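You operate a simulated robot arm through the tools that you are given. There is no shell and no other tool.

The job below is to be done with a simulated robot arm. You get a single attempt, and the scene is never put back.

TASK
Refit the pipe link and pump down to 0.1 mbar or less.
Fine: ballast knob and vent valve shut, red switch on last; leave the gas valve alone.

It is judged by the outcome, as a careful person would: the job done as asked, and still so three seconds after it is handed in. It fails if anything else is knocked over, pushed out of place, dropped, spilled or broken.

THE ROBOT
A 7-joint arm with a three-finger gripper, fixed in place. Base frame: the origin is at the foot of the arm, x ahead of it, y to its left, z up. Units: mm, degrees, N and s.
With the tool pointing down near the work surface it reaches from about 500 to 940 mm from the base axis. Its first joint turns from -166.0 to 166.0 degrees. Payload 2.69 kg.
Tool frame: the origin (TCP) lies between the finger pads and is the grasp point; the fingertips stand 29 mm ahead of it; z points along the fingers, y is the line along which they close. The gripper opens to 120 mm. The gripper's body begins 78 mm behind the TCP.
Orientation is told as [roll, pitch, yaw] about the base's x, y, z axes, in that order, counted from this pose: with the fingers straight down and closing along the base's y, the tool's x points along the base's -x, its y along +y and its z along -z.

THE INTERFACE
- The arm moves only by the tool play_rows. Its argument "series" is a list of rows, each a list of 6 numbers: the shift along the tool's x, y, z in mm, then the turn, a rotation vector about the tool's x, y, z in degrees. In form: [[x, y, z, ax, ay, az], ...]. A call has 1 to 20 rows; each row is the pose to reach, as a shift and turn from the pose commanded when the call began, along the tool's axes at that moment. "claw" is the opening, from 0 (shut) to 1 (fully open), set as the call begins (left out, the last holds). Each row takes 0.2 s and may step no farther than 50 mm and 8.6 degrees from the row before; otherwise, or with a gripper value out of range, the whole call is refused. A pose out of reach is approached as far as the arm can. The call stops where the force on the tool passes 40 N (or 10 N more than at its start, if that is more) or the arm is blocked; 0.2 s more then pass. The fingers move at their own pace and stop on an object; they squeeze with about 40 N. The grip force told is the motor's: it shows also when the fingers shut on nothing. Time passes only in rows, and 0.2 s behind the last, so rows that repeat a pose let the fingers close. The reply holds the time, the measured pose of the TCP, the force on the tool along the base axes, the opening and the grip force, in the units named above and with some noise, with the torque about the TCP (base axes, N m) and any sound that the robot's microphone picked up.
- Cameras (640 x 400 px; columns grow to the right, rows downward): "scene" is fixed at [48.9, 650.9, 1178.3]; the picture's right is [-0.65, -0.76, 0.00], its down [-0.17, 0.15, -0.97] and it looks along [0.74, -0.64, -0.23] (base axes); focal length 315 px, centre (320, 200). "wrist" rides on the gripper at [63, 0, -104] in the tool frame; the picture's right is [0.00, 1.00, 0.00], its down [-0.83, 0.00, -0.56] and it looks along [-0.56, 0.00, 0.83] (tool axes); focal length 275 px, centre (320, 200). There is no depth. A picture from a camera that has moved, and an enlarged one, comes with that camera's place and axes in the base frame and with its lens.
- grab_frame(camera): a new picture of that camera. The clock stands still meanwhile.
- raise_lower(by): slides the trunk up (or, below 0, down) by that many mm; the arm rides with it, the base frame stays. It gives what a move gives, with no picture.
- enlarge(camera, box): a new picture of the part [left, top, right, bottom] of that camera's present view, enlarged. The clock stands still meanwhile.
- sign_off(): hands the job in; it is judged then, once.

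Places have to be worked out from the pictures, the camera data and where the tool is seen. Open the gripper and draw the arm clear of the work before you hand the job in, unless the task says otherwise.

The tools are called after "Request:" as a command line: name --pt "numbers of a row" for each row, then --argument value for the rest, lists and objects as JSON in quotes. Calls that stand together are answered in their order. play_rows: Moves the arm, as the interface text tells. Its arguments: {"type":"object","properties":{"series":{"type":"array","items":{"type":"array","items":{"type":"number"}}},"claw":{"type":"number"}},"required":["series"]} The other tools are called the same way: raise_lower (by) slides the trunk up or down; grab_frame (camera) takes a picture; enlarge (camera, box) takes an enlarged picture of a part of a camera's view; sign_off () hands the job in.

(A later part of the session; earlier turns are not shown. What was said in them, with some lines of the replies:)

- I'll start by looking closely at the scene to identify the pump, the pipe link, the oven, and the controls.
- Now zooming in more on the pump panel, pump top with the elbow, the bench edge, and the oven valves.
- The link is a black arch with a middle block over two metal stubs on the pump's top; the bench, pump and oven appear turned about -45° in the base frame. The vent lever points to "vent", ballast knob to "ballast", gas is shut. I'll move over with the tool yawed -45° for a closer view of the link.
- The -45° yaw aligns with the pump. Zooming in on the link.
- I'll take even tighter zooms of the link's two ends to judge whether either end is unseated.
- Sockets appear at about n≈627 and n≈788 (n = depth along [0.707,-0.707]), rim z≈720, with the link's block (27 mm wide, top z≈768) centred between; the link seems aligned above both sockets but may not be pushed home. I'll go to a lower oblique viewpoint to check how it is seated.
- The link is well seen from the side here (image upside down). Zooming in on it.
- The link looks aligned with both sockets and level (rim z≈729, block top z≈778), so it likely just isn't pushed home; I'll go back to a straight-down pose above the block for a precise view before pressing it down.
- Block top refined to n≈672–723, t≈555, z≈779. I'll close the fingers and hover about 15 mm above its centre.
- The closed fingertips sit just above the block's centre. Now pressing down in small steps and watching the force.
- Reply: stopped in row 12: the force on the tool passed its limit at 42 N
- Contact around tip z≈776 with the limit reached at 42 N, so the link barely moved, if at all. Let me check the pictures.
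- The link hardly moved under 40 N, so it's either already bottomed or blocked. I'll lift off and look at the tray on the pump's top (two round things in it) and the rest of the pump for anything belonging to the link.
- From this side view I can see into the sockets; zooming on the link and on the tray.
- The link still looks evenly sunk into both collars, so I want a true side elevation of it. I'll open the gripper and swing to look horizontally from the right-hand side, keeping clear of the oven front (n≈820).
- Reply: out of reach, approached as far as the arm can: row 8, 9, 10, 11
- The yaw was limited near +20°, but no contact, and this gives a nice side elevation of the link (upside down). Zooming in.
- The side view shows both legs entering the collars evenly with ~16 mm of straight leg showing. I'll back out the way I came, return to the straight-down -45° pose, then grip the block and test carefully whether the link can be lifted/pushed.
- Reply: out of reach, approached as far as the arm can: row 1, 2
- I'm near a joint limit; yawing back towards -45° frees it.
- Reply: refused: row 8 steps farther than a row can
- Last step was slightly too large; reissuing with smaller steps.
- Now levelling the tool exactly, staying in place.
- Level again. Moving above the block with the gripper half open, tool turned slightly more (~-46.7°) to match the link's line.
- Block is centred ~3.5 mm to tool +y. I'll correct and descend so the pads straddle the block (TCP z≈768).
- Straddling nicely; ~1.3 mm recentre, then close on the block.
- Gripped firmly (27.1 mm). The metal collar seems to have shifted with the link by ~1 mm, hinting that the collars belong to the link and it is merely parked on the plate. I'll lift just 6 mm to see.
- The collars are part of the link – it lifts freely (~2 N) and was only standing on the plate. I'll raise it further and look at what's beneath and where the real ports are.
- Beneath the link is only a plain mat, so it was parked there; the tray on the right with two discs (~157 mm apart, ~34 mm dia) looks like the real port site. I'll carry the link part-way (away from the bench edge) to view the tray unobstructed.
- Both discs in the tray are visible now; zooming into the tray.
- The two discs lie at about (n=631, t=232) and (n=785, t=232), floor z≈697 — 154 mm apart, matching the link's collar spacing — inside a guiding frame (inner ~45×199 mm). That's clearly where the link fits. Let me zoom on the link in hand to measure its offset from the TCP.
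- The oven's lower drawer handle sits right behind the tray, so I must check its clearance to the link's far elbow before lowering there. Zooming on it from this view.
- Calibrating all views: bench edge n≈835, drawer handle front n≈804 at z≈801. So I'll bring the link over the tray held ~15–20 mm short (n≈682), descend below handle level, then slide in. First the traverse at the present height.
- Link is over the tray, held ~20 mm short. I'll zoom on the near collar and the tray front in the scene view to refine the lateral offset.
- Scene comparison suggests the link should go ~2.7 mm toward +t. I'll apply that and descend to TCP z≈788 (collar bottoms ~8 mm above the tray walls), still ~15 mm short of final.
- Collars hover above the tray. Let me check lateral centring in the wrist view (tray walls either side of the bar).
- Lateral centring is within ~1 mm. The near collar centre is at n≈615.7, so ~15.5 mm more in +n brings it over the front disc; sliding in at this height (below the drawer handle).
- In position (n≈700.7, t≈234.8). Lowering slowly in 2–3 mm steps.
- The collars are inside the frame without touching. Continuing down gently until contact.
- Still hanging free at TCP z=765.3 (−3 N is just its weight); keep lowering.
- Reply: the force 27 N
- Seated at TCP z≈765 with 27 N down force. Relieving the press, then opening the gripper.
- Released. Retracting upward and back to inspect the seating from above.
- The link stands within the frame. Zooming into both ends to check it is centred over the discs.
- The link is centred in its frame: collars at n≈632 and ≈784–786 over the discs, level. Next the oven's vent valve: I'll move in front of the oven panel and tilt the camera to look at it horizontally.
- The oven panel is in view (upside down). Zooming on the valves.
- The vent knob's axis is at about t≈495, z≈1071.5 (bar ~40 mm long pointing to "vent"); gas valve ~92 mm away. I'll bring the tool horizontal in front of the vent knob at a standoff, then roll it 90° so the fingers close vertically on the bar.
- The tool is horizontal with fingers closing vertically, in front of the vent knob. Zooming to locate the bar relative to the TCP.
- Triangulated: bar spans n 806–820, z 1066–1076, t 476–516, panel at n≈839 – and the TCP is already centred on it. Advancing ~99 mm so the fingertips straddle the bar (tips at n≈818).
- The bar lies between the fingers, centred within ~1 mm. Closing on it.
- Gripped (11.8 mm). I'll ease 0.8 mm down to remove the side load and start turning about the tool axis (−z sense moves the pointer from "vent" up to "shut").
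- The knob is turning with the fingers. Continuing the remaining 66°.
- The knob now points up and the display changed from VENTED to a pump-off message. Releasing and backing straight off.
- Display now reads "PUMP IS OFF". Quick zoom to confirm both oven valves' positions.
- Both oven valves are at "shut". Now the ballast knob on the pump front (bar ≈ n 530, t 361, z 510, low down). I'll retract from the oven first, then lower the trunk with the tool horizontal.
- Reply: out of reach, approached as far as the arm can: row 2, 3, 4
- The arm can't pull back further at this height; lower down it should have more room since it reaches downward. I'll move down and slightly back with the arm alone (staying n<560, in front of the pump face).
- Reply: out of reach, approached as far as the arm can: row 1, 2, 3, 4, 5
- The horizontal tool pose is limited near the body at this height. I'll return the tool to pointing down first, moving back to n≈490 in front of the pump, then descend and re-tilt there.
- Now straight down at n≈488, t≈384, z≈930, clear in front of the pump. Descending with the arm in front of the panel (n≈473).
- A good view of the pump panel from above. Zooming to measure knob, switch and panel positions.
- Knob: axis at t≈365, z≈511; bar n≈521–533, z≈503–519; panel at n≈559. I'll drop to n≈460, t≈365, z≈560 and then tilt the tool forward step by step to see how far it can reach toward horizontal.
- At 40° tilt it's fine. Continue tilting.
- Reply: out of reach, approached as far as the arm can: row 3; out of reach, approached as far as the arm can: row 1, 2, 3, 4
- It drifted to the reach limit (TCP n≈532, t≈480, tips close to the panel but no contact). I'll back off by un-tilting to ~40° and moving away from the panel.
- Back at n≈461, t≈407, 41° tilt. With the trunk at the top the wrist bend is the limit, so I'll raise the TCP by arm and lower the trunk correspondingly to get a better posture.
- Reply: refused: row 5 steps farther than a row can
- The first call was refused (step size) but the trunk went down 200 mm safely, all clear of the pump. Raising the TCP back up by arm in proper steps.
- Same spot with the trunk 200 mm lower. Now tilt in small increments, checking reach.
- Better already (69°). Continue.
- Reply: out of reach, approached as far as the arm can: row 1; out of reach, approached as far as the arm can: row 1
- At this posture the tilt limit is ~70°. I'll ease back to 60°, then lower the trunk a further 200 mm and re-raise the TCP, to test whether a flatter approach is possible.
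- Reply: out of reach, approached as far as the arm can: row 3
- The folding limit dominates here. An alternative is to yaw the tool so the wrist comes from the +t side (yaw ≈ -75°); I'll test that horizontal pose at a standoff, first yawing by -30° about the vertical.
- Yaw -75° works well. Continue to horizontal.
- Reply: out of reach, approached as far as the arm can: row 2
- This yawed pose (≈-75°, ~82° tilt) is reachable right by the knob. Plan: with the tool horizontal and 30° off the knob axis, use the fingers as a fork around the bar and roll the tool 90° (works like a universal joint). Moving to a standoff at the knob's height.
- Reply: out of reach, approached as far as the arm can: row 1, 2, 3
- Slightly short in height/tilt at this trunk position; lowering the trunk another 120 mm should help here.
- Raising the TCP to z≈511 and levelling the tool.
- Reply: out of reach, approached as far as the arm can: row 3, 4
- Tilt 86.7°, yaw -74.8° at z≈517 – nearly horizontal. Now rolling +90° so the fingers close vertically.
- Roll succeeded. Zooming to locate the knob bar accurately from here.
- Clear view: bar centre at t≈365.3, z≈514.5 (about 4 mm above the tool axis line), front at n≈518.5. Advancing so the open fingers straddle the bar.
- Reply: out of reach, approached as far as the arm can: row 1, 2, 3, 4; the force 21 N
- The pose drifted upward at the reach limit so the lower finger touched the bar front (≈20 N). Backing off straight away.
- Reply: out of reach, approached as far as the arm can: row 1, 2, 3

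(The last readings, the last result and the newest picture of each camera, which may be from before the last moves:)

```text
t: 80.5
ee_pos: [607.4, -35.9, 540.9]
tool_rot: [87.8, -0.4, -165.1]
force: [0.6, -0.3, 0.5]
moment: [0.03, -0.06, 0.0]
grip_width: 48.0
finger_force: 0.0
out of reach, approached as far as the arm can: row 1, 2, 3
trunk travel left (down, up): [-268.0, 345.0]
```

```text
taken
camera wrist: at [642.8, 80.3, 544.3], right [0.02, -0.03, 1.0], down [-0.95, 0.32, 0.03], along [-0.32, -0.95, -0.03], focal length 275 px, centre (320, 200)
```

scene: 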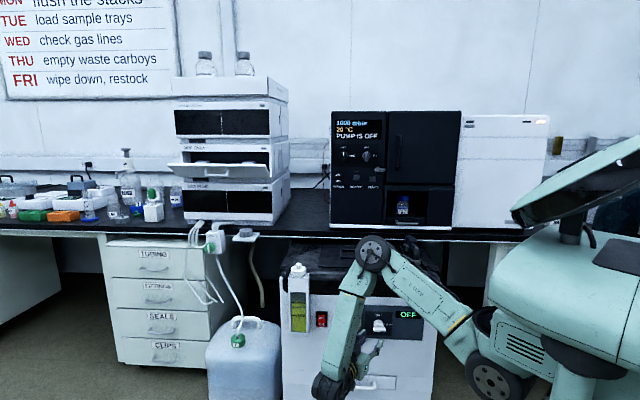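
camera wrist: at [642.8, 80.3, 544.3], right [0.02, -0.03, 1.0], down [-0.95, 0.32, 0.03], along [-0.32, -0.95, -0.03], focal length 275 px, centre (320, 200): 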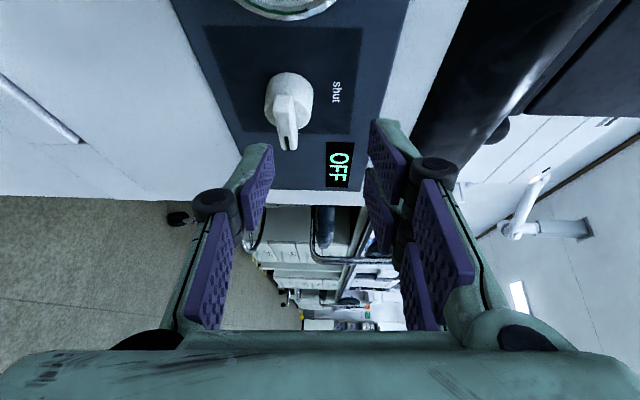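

Clear again, knob unchanged. Lowering the trunk 100 mm more and raising the TCP back by arm to get a comfortable wrist angle.

Request:
raise_lower --by -100

Request:
play_rows --pt "0 18 0 0 0 0" --pt "0 36 0 0 0 0" --pt "0 55 0 -1 0 0" --pt "0 74 0 -2.2 0 0"

Request:
grab_frame --camera "scene"

```text
t: 81.8
ee_pos: [608.0, -37.9, 439.6]
tool_rot: [87.7, -0.5, -164.9]
force: [-0.2, 1.0, 0.5]
moment: [0.01, 0.0, -0.03]
grip_width: 47.8
finger_force: 0.0
trunk travel left (down, up): [-168.0, 445.0]
```

```text
t: 82.8
ee_pos: [607.2, -38.1, 440.6]
tool_rot: [87.8, -0.4, -165.0]
force: [0.9, -0.3, 0.9]
moment: [0.02, 0.0, 0.01]
grip_width: 48.1
finger_force: 0.1
out of reach, approached as far as the arm can: row 1, 2, 3, 4
trunk travel left (down, up): [-168.0, 445.0]
```

```text
taken
```

scene: 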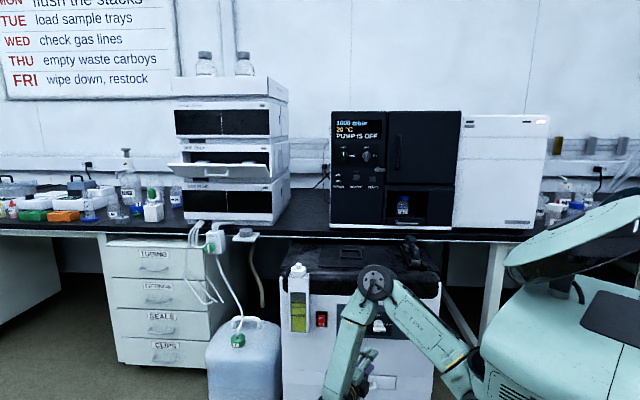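

At this posture the feasible equivalent height is narrow; simply raising the trunk 75 mm puts the TCP at z≈515 with this same arm shape.

Request:
raise_lower --by 75

Request:
enlarge --camera "wrist" --box '[260, 30, 400, 180]'

```text
t: 83.9
ee_pos: [607.4, -37.2, 515.4]
tool_rot: [87.8, -0.3, -165.0]
force: [-0.7, -0.4, 0.3]
moment: [-0.01, 0.01, 0.02]
grip_width: 48.1
finger_force: 0.1
trunk travel left (down, up): [-243.0, 370.0]
```

```text
2.67 times, centred on (330, 105) of wrist
camera zoom: at [642.8, 80.2, 518.8], right [0.02, -0.03, 1.0], down [-0.95, 0.32, 0.03], along [-0.32, -0.95, -0.03], focal length 734 px, centre (293, 453)
```

zoom: 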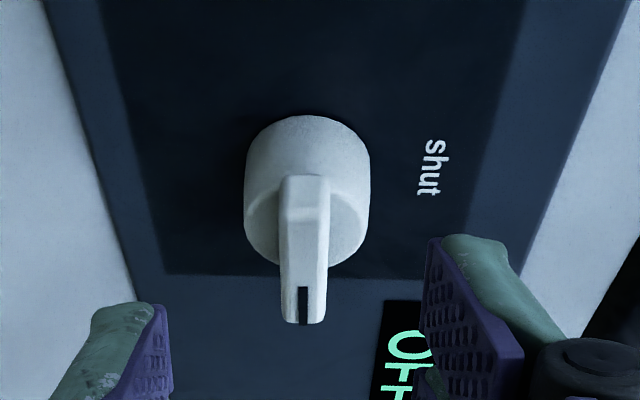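

Bar is 2.7 mm above the tool axis plane. Advancing in two stages, checking reach on the way.

Request:
play_rows --pt "1 1.5 12 0 0 0" --pt "1.5 2.7 25 0 0 0"

Request:
enlarge --camera "wrist" --box '[230, 50, 410, 200]'

```text
t: 84.5
ee_pos: [615.2, -59.1, 516.3]
tool_rot: [87.4, -0.3, -164.8]
force: [0.3, -0.2, -0.1]
moment: [-0.01, 0.02, 0.0]
grip_width: 48.0
finger_force: 0.0
trunk travel left (down, up): [-243.0, 370.0]
```

```text
2.67 times, centred on (320, 125) of wrist
camera zoom: at [650.6, 57.8, 519.4], right [0.02, -0.04, 1.0], down [-0.95, 0.32, 0.03], along [-0.32, -0.95, -0.03], focal length 734 px, centre (320, 400)
```

zoom: 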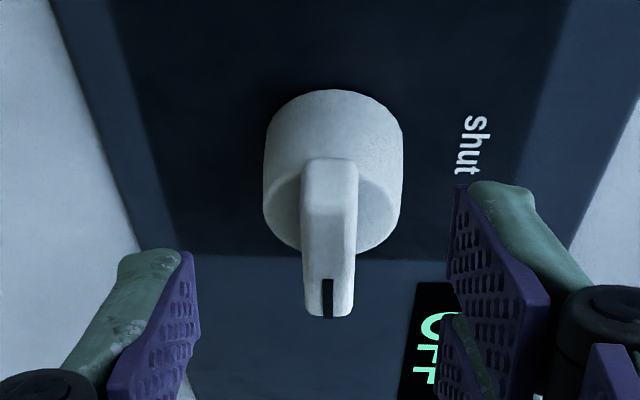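

Good, no reach issue. Advancing the remaining ~29 mm with a 1.7 mm lift.

Request:
play_rows --pt "0.5 1.2 10 0 0 0" --pt "1 1.7 20 0 0 0" --pt "1.4 1.7 28 0 0 0"

Request:
grab_frame --camera "wrist"

Request:
enlarge --camera "wrist" --box '[230, 80, 410, 230]'

Request:
enlarge --camera "scene" --box '[330, 290, 430, 360]'

```text
t: 85.3
ee_pos: [624.2, -88.2, 516.1]
tool_rot: [87.8, -0.4, -165.0]
force: [-0.1, -0.3, 0.9]
moment: [0.01, -0.01, 0.04]
grip_width: 48.1
finger_force: 0.0
trunk travel left (down, up): [-243.0, 370.0]
```

```text
taken
camera wrist: at [659.7, 29.8, 519.8], right [0.02, -0.03, 1.0], down [-0.95, 0.32, 0.03], along [-0.32, -0.95, -0.03], focal length 275 px, centre (320, 200)
```

wrist: 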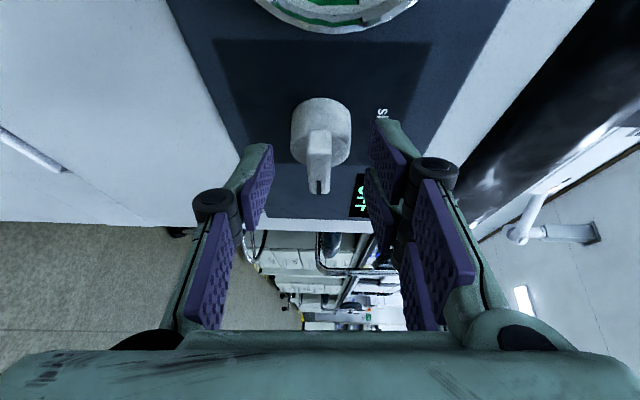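

```text
2.67 times, centred on (320, 155) of wrist
camera zoom: at [659.7, 29.8, 519.8], right [0.02, -0.03, 1.0], down [-0.95, 0.32, 0.03], along [-0.32, -0.95, -0.03], focal length 734 px, centre (320, 320)
```

zoom: 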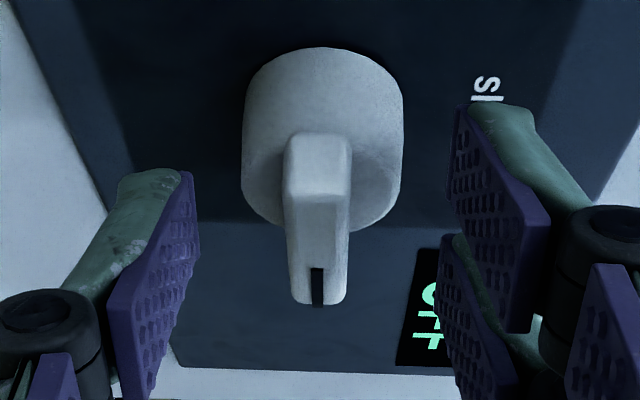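

```text
5.71 times, centred on (380, 325) of scene
camera zoom: at [48.9, 650.9, 1178.3], right [-0.65, -0.76, 0.0], down [-0.17, 0.15, -0.97], along [0.74, -0.64, -0.23], focal length 1800 px, centre (-23, -514)
```

zoom: 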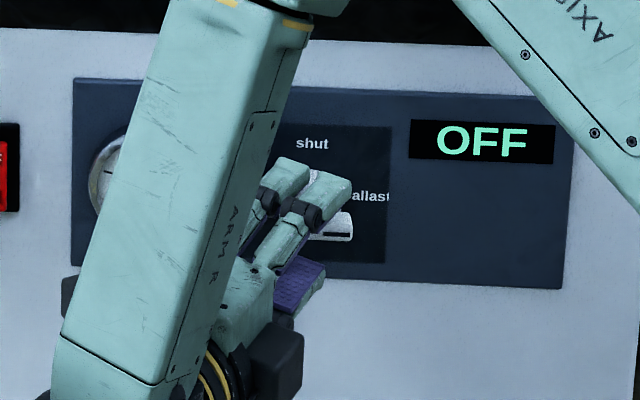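

The bar is centred between the fingers. Closing on it.

Request:
play_rows --pt "0 0 0 0 0 0" --pt "0 0 0 0 0 0" --pt "0 0 0 0 0 0" --pt "0 0 0 0 0 0" --claw 0

Request:
enlarge --camera "wrist" --box '[230, 80, 410, 230]'

```text
t: 86.3
ee_pos: [624.1, -85.8, 517.1]
tool_rot: [87.8, -0.4, -164.8]
force: [-10.1, 27.5, 7.7]
moment: [-0.82, -0.67, 0.42]
grip_width: 14.1
finger_force: 34.0
trunk travel left (down, up): [-243.0, 370.0]
```

```text
2.67 times, centred on (320, 155) of wrist
camera zoom: at [659.3, 31.7, 520.6], right [0.02, -0.04, 1.0], down [-0.95, 0.32, 0.03], along [-0.32, -0.95, -0.03], focal length 734 px, centre (320, 320)
```

zoom: 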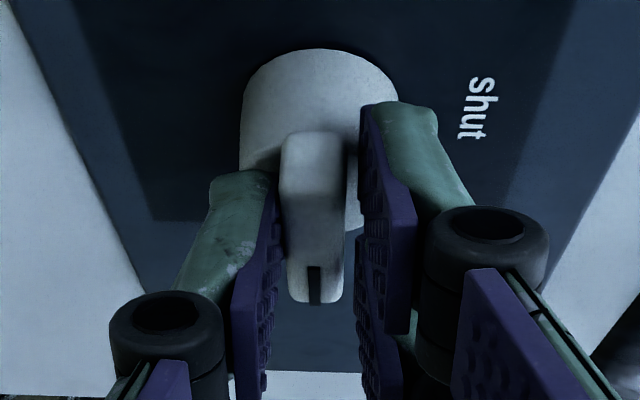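

Gripped 14 mm but ~27 N pushes back – a fingertip corner is against the knob's base. I'll reopen a bit, back off 7 mm and regrip.

Request:
play_rows --pt "0 0 0 0 0 0" --pt "0 0 -3 0 0 0" --pt "0 0 -7 0 0 0" --pt "0 0 -7 0 0 0" --claw 0.3

Request:
play_rows --pt "0 0 0 0 0 0" --pt "0 0 0 0 0 0" --pt "0 0 0 0 0 0" --pt "0 0 0 0 0 0" --claw 0

Request:
enlarge --camera "wrist" --box '[230, 80, 410, 230]'

```text
t: 87.3
ee_pos: [623.3, -81.1, 515.3]
tool_rot: [87.8, -0.4, -165.0]
force: [-0.2, 0.2, 0.4]
moment: [-0.01, 0.0, 0.01]
grip_width: 36.2
finger_force: 0.0
trunk travel left (down, up): [-243.0, 370.0]
```

```text
t: 88.3
ee_pos: [624.1, -81.2, 516.0]
tool_rot: [87.7, -0.4, -165.0]
force: [0.6, 0.0, 1.4]
moment: [-0.09, -0.1, 0.03]
grip_width: 12.1
finger_force: 38.5
trunk travel left (down, up): [-243.0, 370.0]
```

```text
2.67 times, centred on (320, 155) of wrist
camera zoom: at [657.9, 36.7, 519.4], right [0.02, -0.03, 1.0], down [-0.95, 0.32, 0.03], along [-0.32, -0.95, -0.03], focal length 734 px, centre (320, 320)
```

zoom: 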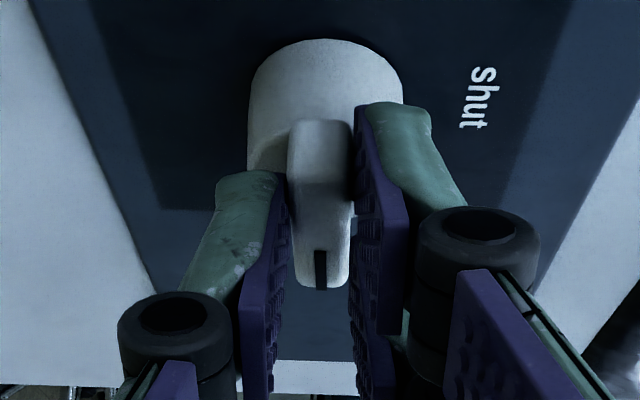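

Clean grip at 12.1 mm with no side load. I'll loosen slightly (fork, ~20 mm), recentre 2.5 mm, and begin rolling −90° toward "shut".

Request:
play_rows --pt "-1.5 0 0 0 0 0" --pt "-2.5 0 0 0 0 0" --pt "-2.5 0 0 0 0 -7" --pt "-2.5 0 0 0 0 -14" --pt "-2.5 0 0 0 0 -21" --pt "-2.5 0 0 0 0 -28" --claw 0.17

Request:
enlarge --camera "wrist" --box '[230, 80, 410, 230]'

```text
t: 89.7
ee_pos: [621.4, -81.0, 516.3]
tool_rot: [87.5, -28.5, -163.7]
force: [0.8, 0.4, 0.9]
moment: [-0.03, -0.02, 0.04]
grip_width: 20.9
finger_force: 0.5
trunk travel left (down, up): [-243.0, 370.0]
```

```text
2.67 times, centred on (320, 155) of wrist
camera zoom: at [647.7, 35.0, 489.5], right [0.47, 0.09, 0.88], down [-0.84, 0.33, 0.42], along [-0.25, -0.94, 0.23], focal length 734 px, centre (320, 320)
```

zoom: 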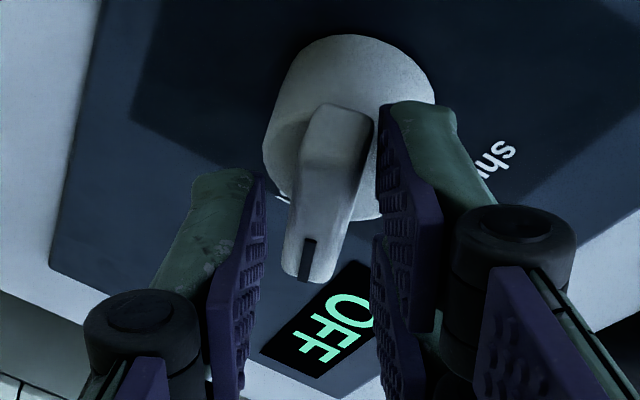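

The fork has turned 28°; the bar lags within the slack and is about to be driven. Continuing.

Request:
play_rows --pt "0 0 0 0 0 -7.5" --pt "0 0 0 0 0 -15" --pt "0 0 0 0 0 -22.5" --pt "0 0 0 0 0 -30"

Request:
enlarge --camera "wrist" --box '[230, 80, 410, 230]'

```text
t: 90.7
ee_pos: [621.2, -81.2, 517.2]
tool_rot: [85.6, -58.5, -161.4]
force: [0.1, 0.4, -0.2]
moment: [0.02, -0.05, 0.01]
grip_width: 20.8
finger_force: 0.5
trunk travel left (down, up): [-243.0, 370.0]
```

```text
2.67 times, centred on (320, 155) of wrist
camera zoom: at [625.6, 30.9, 465.9], right [0.83, 0.2, 0.52], down [-0.55, 0.4, 0.73], along [-0.06, -0.89, 0.44], focal length 734 px, centre (320, 320)
```

zoom: 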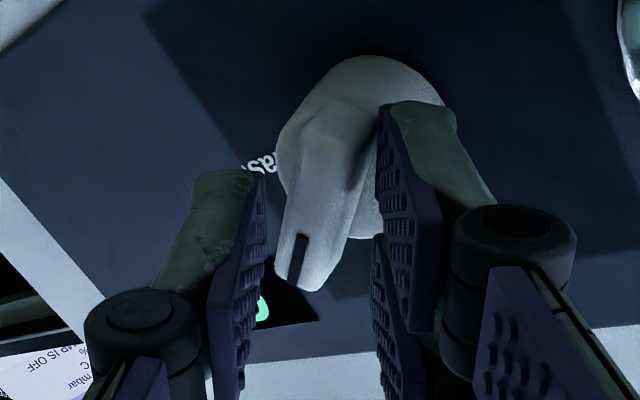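

The bar is following with a lag, forces are tiny. Continue to the full 90°, then squeeze to align it.

Request:
play_rows --pt "0 0 0 0 0 -8" --pt "0 0 0 0 0 -16" --pt "0 0 0 0 0 -24" --pt "0 0 0 0 0 -32"

Request:
enlarge --camera "wrist" --box '[230, 80, 410, 230]'

```text
t: 91.7
ee_pos: [621.3, -82.2, 515.1]
tool_rot: [-13.0, -87.7, -62.0]
force: [0.3, 0.9, 0.3]
moment: [-0.02, -0.01, 0.03]
grip_width: 20.7
finger_force: 0.1
trunk travel left (down, up): [-243.0, 370.0]
```

```text
2.67 times, centred on (320, 155) of wrist
camera zoom: at [593.6, 21.3, 456.9], right [0.97, 0.26, -0.01], down [-0.12, 0.51, 0.85], along [0.23, -0.82, 0.52], focal length 734 px, centre (320, 320)
```

zoom: 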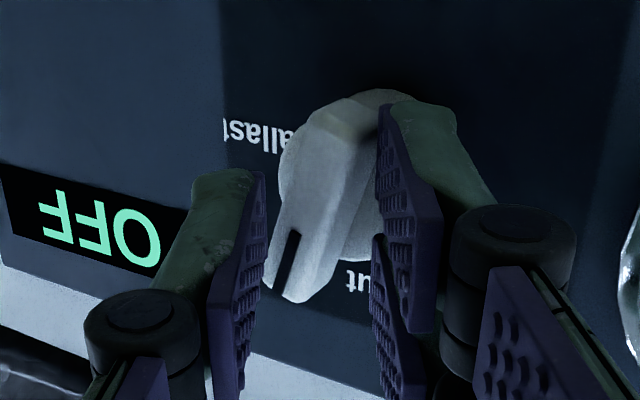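

The pointer is ~65° up; squeezing the fingers now should swing the bar parallel to the pads.

Request:
play_rows --pt "0 0 0 0 0 0" --pt "0 0 0 0 0 0" --pt "0 0 0 0 0 0" --pt "0 0 0 0 0 0" --claw 0

Request:
enlarge --camera "wrist" --box '[230, 80, 410, 230]'

```text
t: 92.7
ee_pos: [622.0, -79.4, 516.1]
tool_rot: [-7.1, -87.8, -67.8]
force: [-3.3, 36.8, 0.3]
moment: [-0.09, -0.09, 0.14]
grip_width: 6.2
finger_force: 28.7
trunk travel left (down, up): [-243.0, 370.0]
```

```text
2.67 times, centred on (320, 155) of wrist
camera zoom: at [593.9, 23.7, 457.1], right [0.96, 0.26, -0.01], down [-0.13, 0.51, 0.85], along [0.23, -0.82, 0.52], focal length 734 px, centre (320, 320)
```

zoom: 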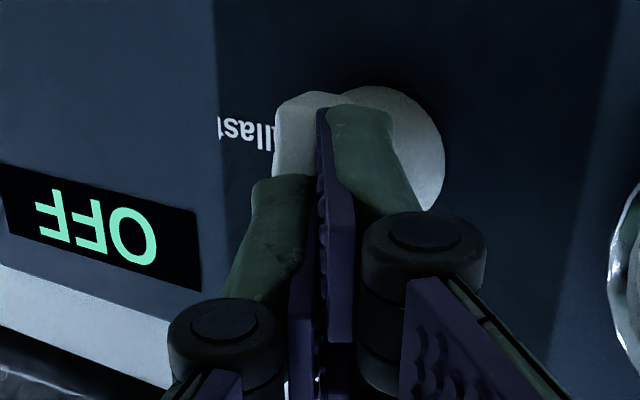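

The fingers slipped off the bar's front edge (6 mm gap, ~37 N back-push). Opening and backing off a little to look.

Request:
play_rows --pt "0 0 -2 0 0 0" --pt "0 0 -10 0 0 0" --pt "0 0 -25 0 0 0" --pt "0 0 -40 0 0 0" --claw 0.4

Request:
grab_frame --camera "wrist"

Request:
enlarge --camera "wrist" --box '[230, 80, 410, 230]'

Request:
enlarge --camera "scene" --box '[330, 290, 430, 360]'

```text
t: 93.7
ee_pos: [608.8, -42.8, 514.4]
tool_rot: [-8.9, -87.8, -66.1]
force: [-0.2, -0.2, 0.4]
moment: [0.01, -0.01, 0.02]
grip_width: 48.1
finger_force: 0.1
out of reach, approached as far as the arm can: row 2, 3, 4
trunk travel left (down, up): [-243.0, 370.0]
```

```text
taken
camera wrist: at [582.2, 60.2, 455.7], right [0.97, 0.26, -0.01], down [-0.13, 0.51, 0.85], along [0.23, -0.82, 0.52], focal length 275 px, centre (320, 200)
```

wrist: 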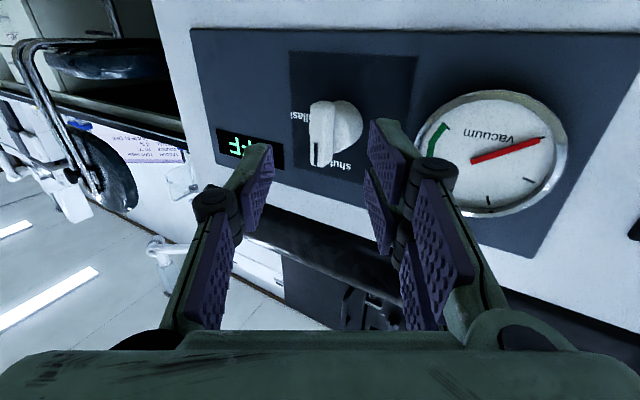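

```text
2.67 times, centred on (320, 155) of wrist
camera zoom: at [582.2, 60.2, 455.7], right [0.97, 0.26, -0.01], down [-0.13, 0.51, 0.85], along [0.23, -0.82, 0.52], focal length 734 px, centre (320, 320)
```

zoom: 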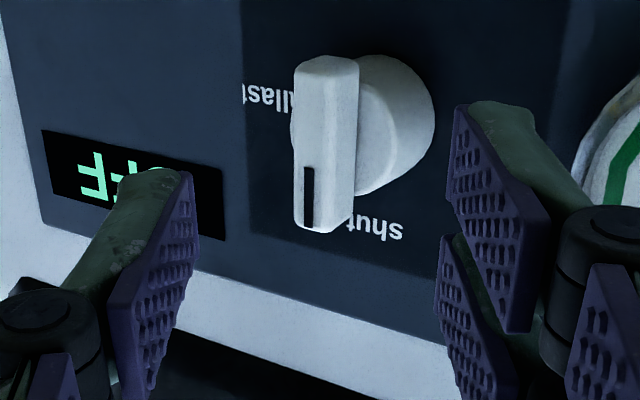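

```text
5.71 times, centred on (380, 325) of scene
camera zoom: at [48.9, 650.9, 1178.3], right [-0.65, -0.76, 0.0], down [-0.17, 0.15, -0.97], along [0.74, -0.64, -0.23], focal length 1800 px, centre (-23, -514)
```

zoom: 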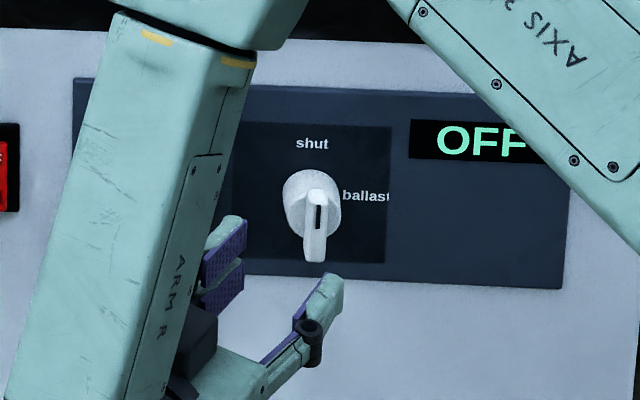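

The ballast knob now points straight up at "shut". Next, the red switch at t≈563 (ON half at z≈503–506). I'll move sideways well clear of the panel to a standoff in front of it, squaring the tool up to face the panel.

Request:
play_rows --pt "3 29 -14 -6 0 -0.2" --pt "6 58 -29 -12 0 -0.5" --pt "9 87 -44 -18 0 -0.7" --pt "12 116 -58 -24 0 -1" --pt "14.2 145.7 -72.9 -30 0 -1.2" --claw 0

Request:
grab_frame --camera "wrist"

Request:
enlarge --camera "scene" --box '[270, 280, 430, 400]'

```text
t: 94.9
ee_pos: [731.4, 66.7, 502.9]
tool_rot: [-9.2, -87.6, -35.8]
force: [-0.5, 0.3, 0.7]
moment: [-0.03, -0.01, 0.01]
grip_width: 0.1
finger_force: 28.3
trunk travel left (down, up): [-243.0, 370.0]
```

```text
taken
camera wrist: at [656.7, 141.3, 444.8], right [0.71, 0.71, -0.01], down [-0.36, 0.37, 0.85], along [0.61, -0.6, 0.52], focal length 275 px, centre (320, 200)
```

wrist: 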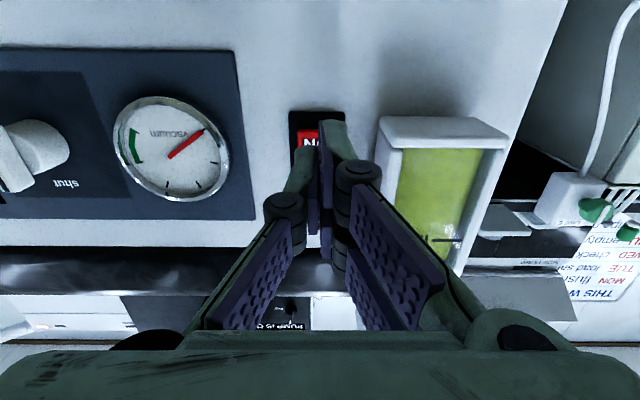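

```text
3.33 times, centred on (350, 340) of scene
camera zoom: at [48.9, 650.9, 1178.3], right [-0.65, -0.76, 0.0], down [-0.17, 0.15, -0.97], along [0.74, -0.64, -0.23], focal length 1050 px, centre (220, -267)
```

zoom: 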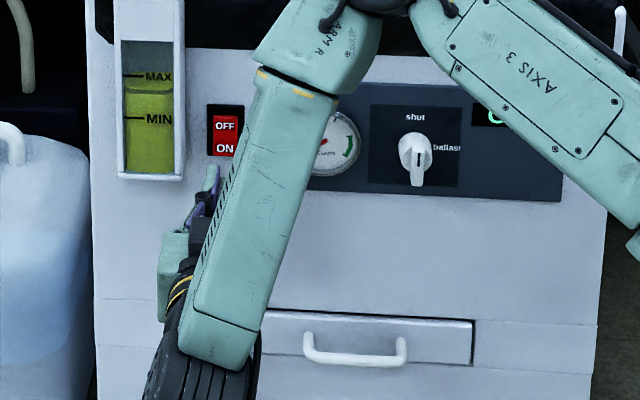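

At the standoff, tool square to the panel; the ballast pointer is clearly vertical in the scene view. Zooming to see the switch relative to the tool axis.

Request:
enlarge --camera "wrist" --box '[260, 90, 400, 200]'

```text
3.64 times, centred on (330, 145) of wrist
camera zoom: at [656.7, 141.3, 444.8], right [0.71, 0.71, -0.01], down [-0.36, 0.37, 0.85], along [0.61, -0.6, 0.52], focal length 1001 px, centre (284, 400)
```

zoom: 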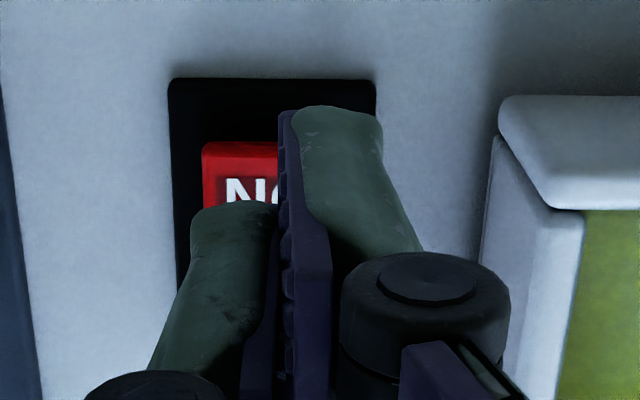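

Switch housing spans t≈543–581, its ON end at z≈500–513, protruding. I'll roll +90° here so the closed fingertips form a wide, low pad, clear of the sight-glass tower (t≥595).

Request:
play_rows --pt "0 0 0 0 0 8.2" --pt "0 0 0 0 0 16.4" --pt "0 0 0 0 0 24.6" --pt "0 0 0 0 0 32.8" --pt "0 0 0 0 0 41" --pt "0 0 0 0 0 49.2" --pt "0 0 0 0 0 57.4" --pt "0 0 0 0 0 65.6" --pt "0 0 0 0 0 73.8" --pt "0 0 0 0 0 82" --pt "0 0 0 0 0 90"

Request:
grab_frame --camera "wrist"

Request:
enlarge --camera "wrist" --box '[240, 60, 400, 220]'

```text
t: 97.3
ee_pos: [731.4, 66.6, 501.2]
tool_rot: [87.6, -0.2, -135.0]
force: [-0.3, 1.0, 0.4]
moment: [-0.02, -0.01, -0.01]
grip_width: 0.0
finger_force: 28.8
trunk travel left (down, up): [-243.0, 370.0]
```

```text
taken
camera wrist: at [703.6, 184.5, 506.0], right [0.04, -0.02, 1.0], down [-0.98, -0.2, 0.03], along [0.19, -0.98, -0.03], focal length 275 px, centre (320, 200)
```

wrist: 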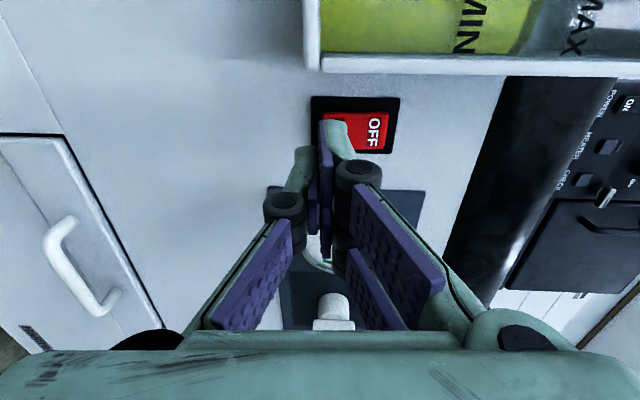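

```text
2.50 times, centred on (320, 140) of wrist
camera zoom: at [703.6, 184.5, 506.0], right [0.04, -0.02, 1.0], down [-0.98, -0.2, 0.03], along [0.19, -0.98, -0.03], focal length 688 px, centre (320, 350)
```

zoom: 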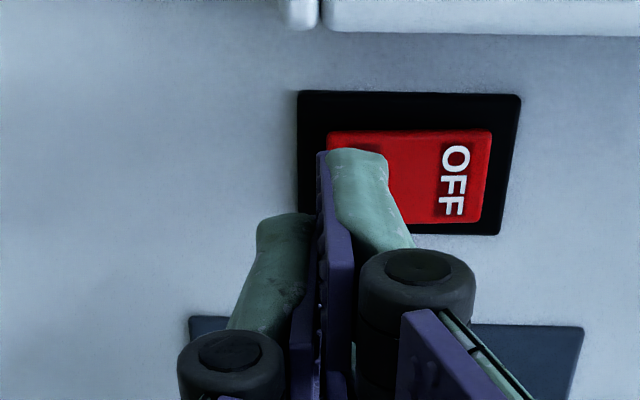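

The rocker spans z≈500–545, t≈547–576; the ON half centre is z≈509, t≈561. Before pressing, a last check that the link is still properly in place.

Request:
enlarge --camera "scene" --box '[385, 220, 435, 280]'

Request:
grab_frame --camera "scene"

```text
6.67 times, centred on (410, 250) of scene
camera zoom: at [48.9, 650.9, 1178.3], right [-0.65, -0.76, 0.0], down [-0.17, 0.15, -0.97], along [0.74, -0.64, -0.23], focal length 2100 px, centre (-280, -133)
```

zoom: 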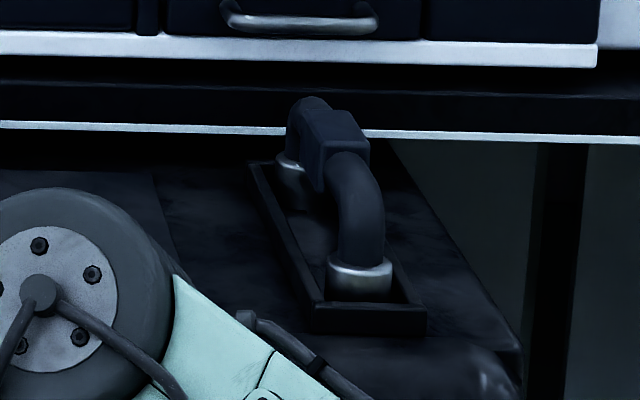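

```text
taken
```

scene: 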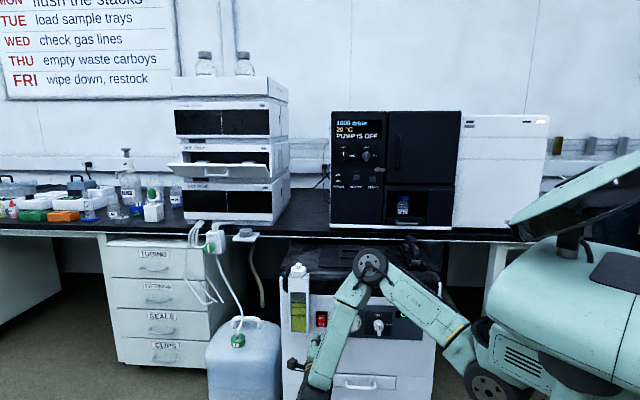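

Link is undisturbed; vent and ballast are shut. Approaching the ON half of the red switch.

Request:
play_rows --pt "-1.5 5 12 0 0 0" --pt "-3 9.5 25 0 0 0" --pt "-3 9.5 38 0 0 0"

Request:
enlarge --camera "wrist" --box '[240, 80, 400, 240]'

```text
t: 98.1
ee_pos: [757.2, 35.2, 511.2]
tool_rot: [87.6, -0.4, -135.1]
force: [-0.1, 0.8, -0.5]
moment: [0.01, 0.0, -0.04]
grip_width: 0.1
finger_force: 28.6
trunk travel left (down, up): [-243.0, 370.0]
```

```text
2.50 times, centred on (320, 160) of wrist
camera zoom: at [728.7, 154.9, 514.3], right [0.04, -0.02, 1.0], down [-0.98, -0.2, 0.03], along [0.19, -0.98, -0.03], focal length 688 px, centre (320, 300)
```

zoom: 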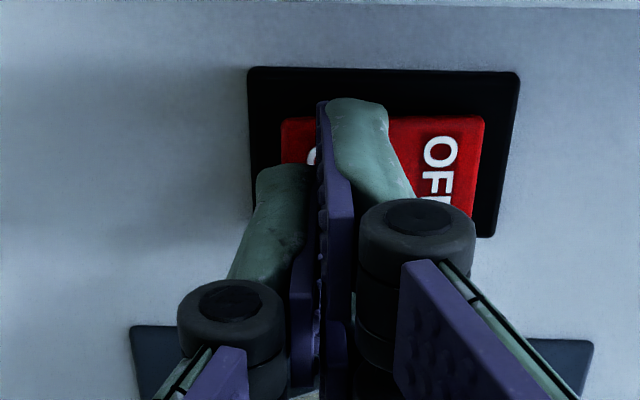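

Tips are ~8 mm above the ON edge; shifting 3 mm lower and pressing in slowly.

Request:
play_rows --pt "0 -3 1 0 0 0" --pt "0 -3 4 0 0 0" --pt "0 -3 7 0 0 0" --pt "0 -3 10 0 0 0" --pt "0 -3 12 0 0 0" --pt "0 -3 14 0 0 0"

Request:
enlarge --camera "wrist" --box '[240, 80, 400, 240]'

Request:
enlarge --camera "scene" --box '[280, 290, 440, 350]'

```text
t: 99.5
ee_pos: [765.0, 28.3, 505.8]
tool_rot: [87.5, -0.4, -135.0]
force: [-21.9, 8.9, 0.7]
moment: [-0.07, -0.14, -0.25]
grip_width: 0.0
finger_force: 28.7
trunk travel left (down, up): [-243.0, 370.0]
```

```text
2.50 times, centred on (320, 160) of wrist
camera zoom: at [737.1, 146.5, 510.6], right [0.04, -0.02, 1.0], down [-0.98, -0.2, 0.03], along [0.2, -0.98, -0.03], focal length 688 px, centre (320, 300)
```

zoom: 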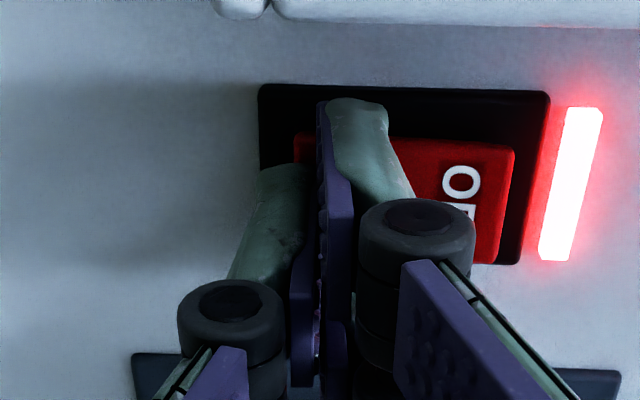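

```text
4.00 times, centred on (360, 320) of scene
camera zoom: at [48.9, 650.9, 1178.3], right [-0.65, -0.76, 0.0], down [-0.17, 0.15, -0.97], along [0.74, -0.64, -0.23], focal length 1260 px, centre (160, -280)
```

zoom: 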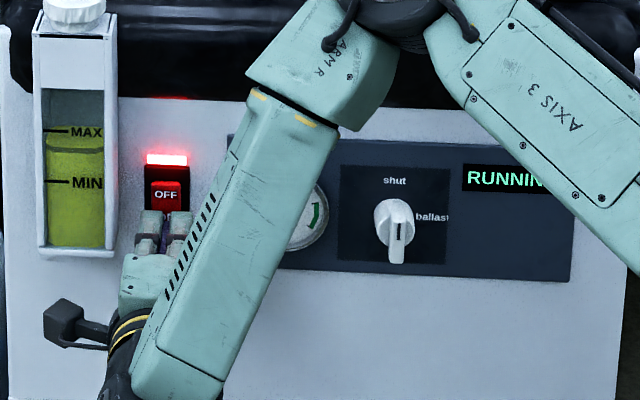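

The lamp lit red and the pump shows RUNNING. Backing straight off the switch.

Request:
play_rows --pt "0 0 -8 0 0 0" --pt "0 0 -25 0 0 0" --pt "0 0 -45 0 0 0" --pt "0 0 -60 0 0 0"

Request:
grab_frame --camera "scene"

Request:
enlarge --camera "scene" --box '[330, 100, 470, 235]'

Request:
enlarge --camera "scene" --box '[280, 290, 440, 350]'

```text
t: 100.5
ee_pos: [725.1, 68.3, 509.3]
tool_rot: [87.6, -0.4, -134.9]
force: [-0.1, 0.2, 0.2]
moment: [-0.01, -0.01, 0.0]
grip_width: 0.2
finger_force: 28.9
trunk travel left (down, up): [-243.0, 370.0]
```

```text
taken
```

scene: 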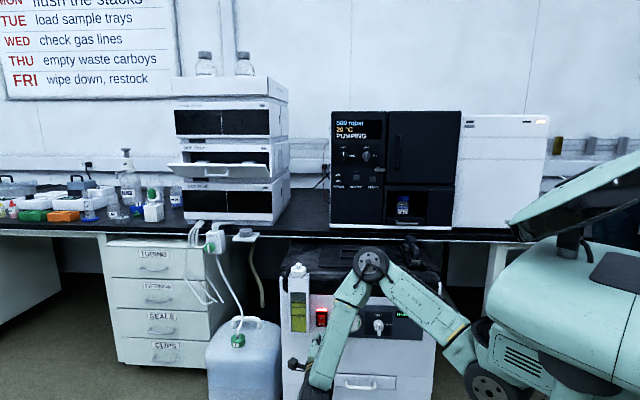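

```text
2.96 times, centred on (400, 168) of scene
camera zoom: at [48.9, 650.9, 1178.3], right [-0.65, -0.76, 0.0], down [-0.17, 0.15, -0.97], along [0.74, -0.64, -0.23], focal length 933 px, centre (83, 296)
```

zoom: 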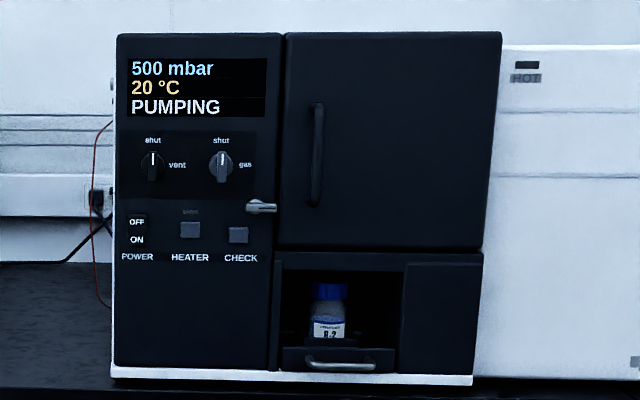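

```text
4.00 times, centred on (360, 320) of scene
camera zoom: at [48.9, 650.9, 1178.3], right [-0.65, -0.76, 0.0], down [-0.17, 0.15, -0.97], along [0.74, -0.64, -0.23], focal length 1260 px, centre (160, -280)
```

zoom: 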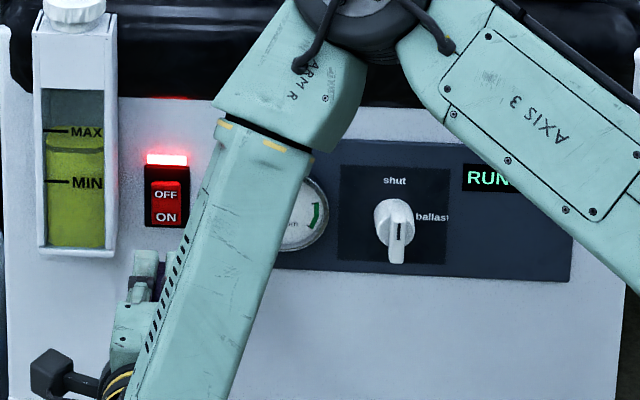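

Pumping: 500 mbar and falling. Holding still for a few seconds to let it pump while watching the reading.

Request:
play_rows --pt "0 0 -10 0 0 0" --pt "0 0 -20 0 0 0" --pt "0 0 -20 0 0 0" --pt "0 0 -20 0 0 0" --pt "0 0 -20 0 0 0" --pt "0 0 -20 0 0 0" --pt "0 0 -20 0 0 0" --pt "0 0 -20 0 0 0" --pt "0 0 -20 0 0 0" --pt "0 0 -20 0 0 0" --pt "0 0 -20 0 0 0" --pt "0 0 -20 0 0 0" --pt "0 0 -20 0 0 0" --pt "0 0 -20 0 0 0" --pt "0 0 -20 0 0 0" --pt "0 0 -20 0 0 0" --claw 0.5

Request:
enlarge --camera "scene" --box '[330, 100, 470, 235]'

```text
t: 103.9
ee_pos: [709.4, 83.9, 509.3]
tool_rot: [87.6, -0.4, -135.0]
force: [-0.8, 0.0, -0.4]
moment: [-0.02, 0.0, -0.02]
grip_width: 60.3
finger_force: 0.1
trunk travel left (down, up): [-243.0, 370.0]
```

```text
2.96 times, centred on (400, 168) of scene
camera zoom: at [48.9, 650.9, 1178.3], right [-0.65, -0.76, 0.0], down [-0.17, 0.15, -0.97], along [0.74, -0.64, -0.23], focal length 933 px, centre (83, 296)
```

zoom: 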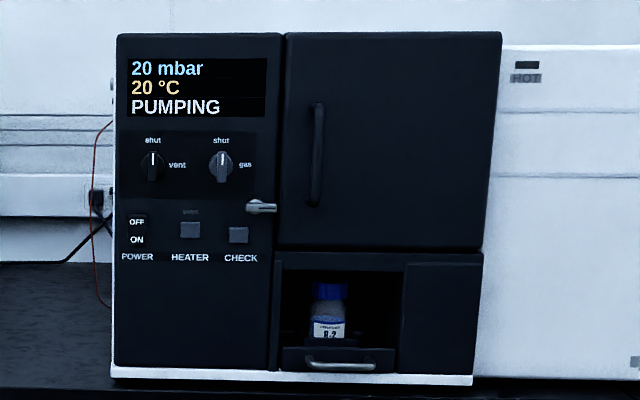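

20 mbar already. While it pumps on, I'll roll the tool back and start drawing the arm clear.

Request:
play_rows --pt "0 0 0 0 0 -8.2" --pt "0 0 0 0 0 -16.4" --pt "0 0 0 0 0 -24.6" --pt "0 0 0 0 0 -32.8" --pt "0 0 0 0 0 -41" --pt "0 0 0 0 0 -49.2" --pt "0 0 0 0 0 -57.4" --pt "0 0 0 0 0 -65.6" --pt "0 0 0 0 0 -73.8" --pt "0 0 0 0 0 -82" --pt "0 0 0 0 0 -90"

Request:
play_rows --pt "0 0 -3 0 8 0" --pt "0 0 -6 0 16 0" --pt "0 0 -9 0 24 0" --pt "0 0 -12 0 32 0" --pt "0 0 -15 0 40 0" --pt "0 0 -18 0 48 0" --pt "0 0 -20 0 56 0"

Request:
enlarge --camera "scene" --box '[330, 100, 470, 235]'

Request:
grab_frame --camera "scene"

```text
t: 106.3
ee_pos: [709.5, 83.0, 509.2]
tool_rot: [-11.6, -87.5, -33.3]
force: [0.1, 0.1, -0.2]
moment: [0.02, 0.0, -0.02]
grip_width: 60.0
finger_force: 0.1
trunk travel left (down, up): [-243.0, 370.0]
```

```text
t: 107.9
ee_pos: [696.4, 98.2, 510.7]
tool_rot: [-0.4, -31.5, -44.6]
force: [0.6, 0.3, 0.6]
moment: [0.03, 0.02, -0.03]
grip_width: 60.4
finger_force: 0.1
trunk travel left (down, up): [-243.0, 370.0]
```

```text
2.96 times, centred on (400, 168) of scene
camera zoom: at [48.9, 650.9, 1178.3], right [-0.65, -0.76, 0.0], down [-0.17, 0.15, -0.97], along [0.74, -0.64, -0.23], focal length 933 px, centre (83, 296)
```

zoom: 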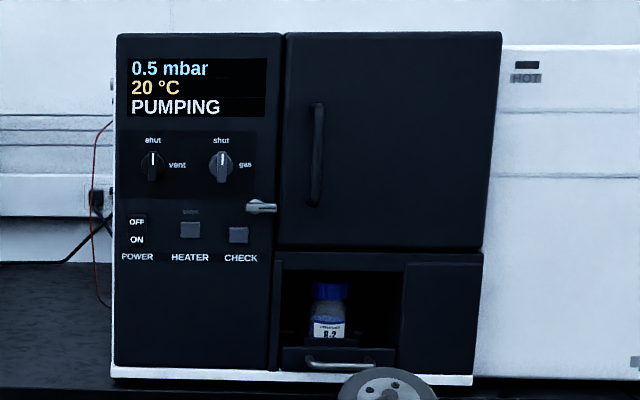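

```text
taken
```

scene: 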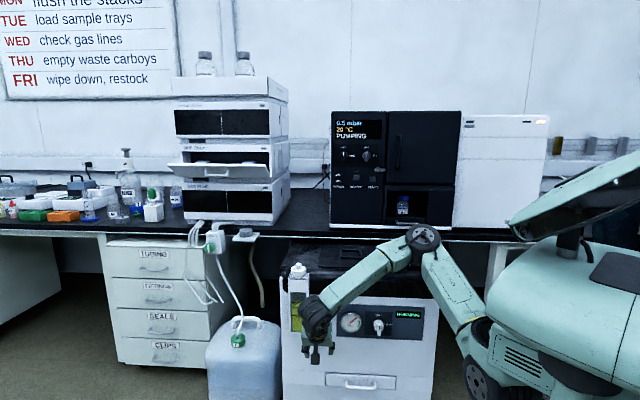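

0.5 mbar and falling. Straightening the tool and raising the trunk to bring the arm up and clear.

Request:
play_rows --pt "0 0 -5 0 8 0" --pt "0 0 -10 0 16 0" --pt "0 0 -15 0 24 0" --pt "0 0 -20 0 31.5 0"

Request:
raise_lower --by 200

Request:
grab_frame --camera "scene"

Request:
enlarge --camera "scene" --box '[330, 100, 470, 235]'

```text
t: 108.9
ee_pos: [688.7, 104.1, 530.0]
tool_rot: [-0.4, 0.0, -44.9]
force: [-0.1, 0.6, 0.0]
moment: [-0.01, 0.02, -0.01]
grip_width: 60.2
finger_force: 0.0
trunk travel left (down, up): [-243.0, 370.0]
```

```text
t: 111.1
ee_pos: [688.5, 104.9, 727.7]
tool_rot: [-0.5, -0.1, -45.0]
force: [0.0, -0.7, 0.6]
moment: [-0.05, 0.0, 0.03]
grip_width: 60.1
finger_force: 0.0
trunk travel left (down, up): [-443.0, 170.0]
```

```text
taken
```

scene: 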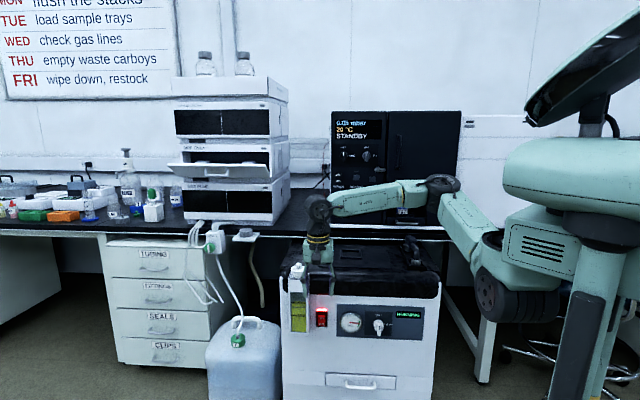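

```text
2.96 times, centred on (400, 168) of scene
camera zoom: at [48.9, 650.9, 1178.3], right [-0.65, -0.76, 0.0], down [-0.17, 0.15, -0.97], along [0.74, -0.64, -0.23], focal length 933 px, centre (83, 296)
```

zoom: 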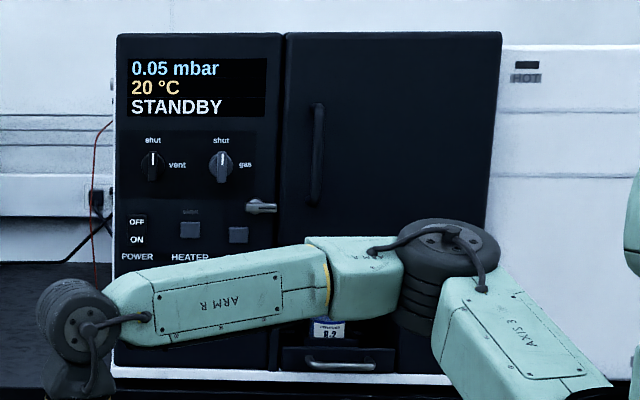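

0.05 mbar, STANDBY – target reached. Raising the rest of the way and drawing the arm back clear of the work.

Request:
raise_lower --by 145

Request:
play_rows --pt "10 0 -40 0 0 -4" --pt "25 0 -80 0 0 -8" --pt "40 0 -120 0 0 -12" --pt "60 0 -160 0 0 -16" --pt "80 0 -195 0 0 -20" --claw 1

Request:
grab_frame --camera "scene"

```text
t: 112.8
ee_pos: [687.5, 105.5, 873.7]
tool_rot: [-0.4, 0.0, -45.1]
force: [0.0, 0.2, -0.5]
moment: [0.01, -0.02, -0.01]
grip_width: 59.8
finger_force: 0.0
trunk travel left (down, up): [-588.0, 25.0]
```

```text
t: 114.0
ee_pos: [630.6, 163.3, 1070.9]
tool_rot: [-0.4, 0.0, -24.9]
force: [-0.8, 0.1, 0.0]
moment: [0.0, 0.0, -0.01]
grip_width: 120.0
finger_force: 0.0
trunk travel left (down, up): [-588.0, 25.0]
```

```text
taken
```

scene: 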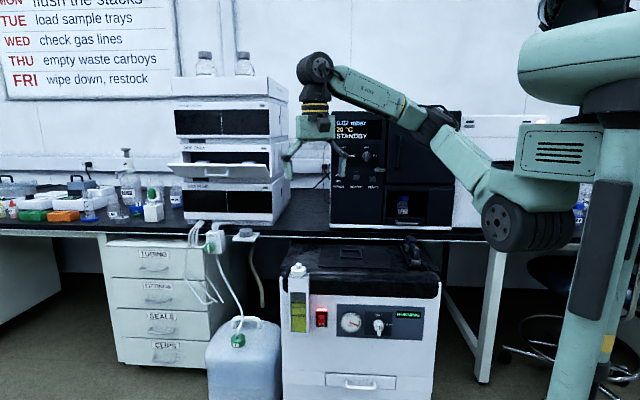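

The arm is clear with the gripper open. Final checks on display, valves, pump panel and link.

Request:
enlarge --camera "scene" --box '[325, 110, 395, 200]'

Request:
enlarge --camera "scene" --box '[280, 285, 440, 350]'

Request:
enlarge --camera "scene" --box '[385, 220, 435, 280]'

Request:
enlarge --camera "scene" --box '[180, 180, 460, 300]'

```text
4.44 times, centred on (360, 155) of scene
camera zoom: at [48.9, 650.9, 1178.3], right [-0.65, -0.76, 0.0], down [-0.17, 0.15, -0.97], along [0.74, -0.64, -0.23], focal length 1400 px, centre (142, 400)
```

zoom: 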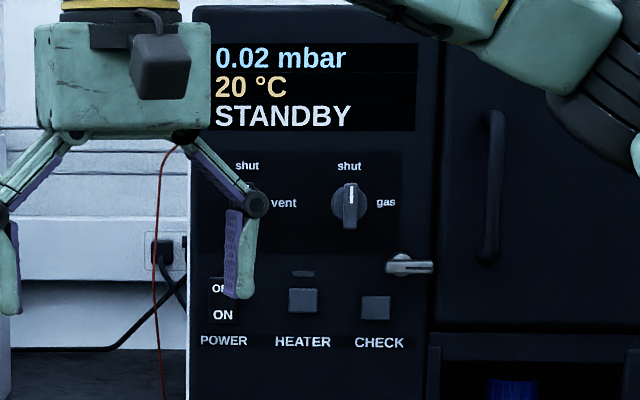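

```text
4.00 times, centred on (360, 318) of scene
camera zoom: at [48.9, 650.9, 1178.3], right [-0.65, -0.76, 0.0], down [-0.17, 0.15, -0.97], along [0.74, -0.64, -0.23], focal length 1260 px, centre (160, -270)
```

zoom: 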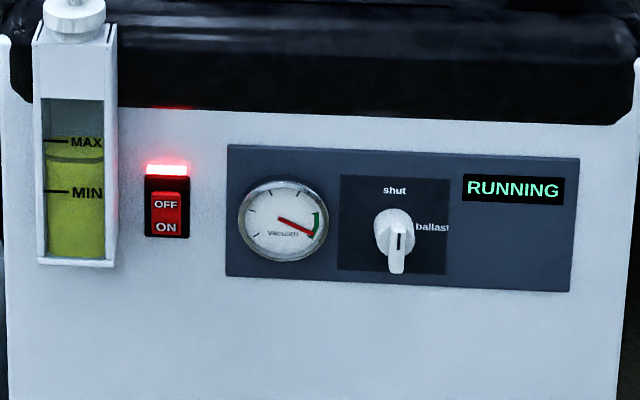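

```text
6.67 times, centred on (410, 250) of scene
camera zoom: at [48.9, 650.9, 1178.3], right [-0.65, -0.76, 0.0], down [-0.17, 0.15, -0.97], along [0.74, -0.64, -0.23], focal length 2100 px, centre (-280, -133)
```

zoom: 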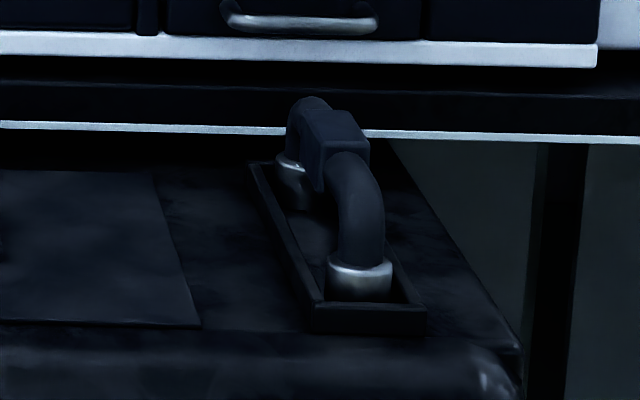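

```text
2.29 times, centred on (320, 240) of scene
camera zoom: at [48.9, 650.9, 1178.3], right [-0.65, -0.76, 0.0], down [-0.17, 0.15, -0.97], along [0.74, -0.64, -0.23], focal length 720 px, centre (320, 109)
```

zoom: 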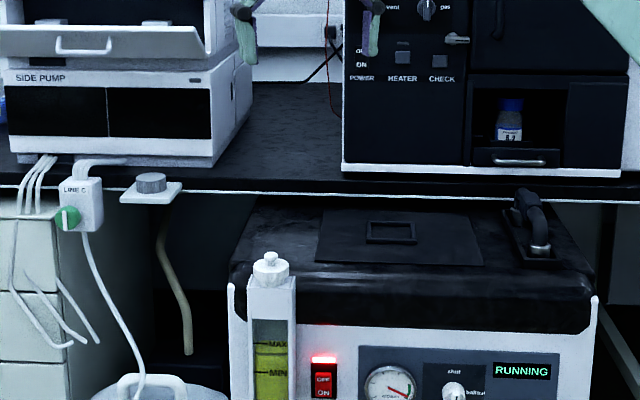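

Everything checks out: 0.02 mbar, the link seated over its ports, vent and ballast shut, gas untouched, pump running. The arm is clear with the gripper open, so I'm handing the job in.

Request:
sign_off

```text
The job is handed in.
```

The pipe link is back on its ports and the pump is running. The oven display read 0.02 mbar at my last check, well under the 0.1 mbar limit.

- **Pipe link:** it had been standing loose on the mat on top of the pump. I moved it onto the two ports in the frame at the right of the pump top. Both ends sit level there.
- **Ballast knob:** shut. It took a couple of tries to grip, and the fingers pressed on the knob with up to about 37 N along the way. It turned freely and shows no damage.
- **Vent valve:** shut.
- **Gas valve:** I did not touch it; it is still at "shut".
- **Red switch:** pressed on last, after everything else was set.

Nothing was knocked over or pushed out of place. The arm is drawn back with the gripper open.
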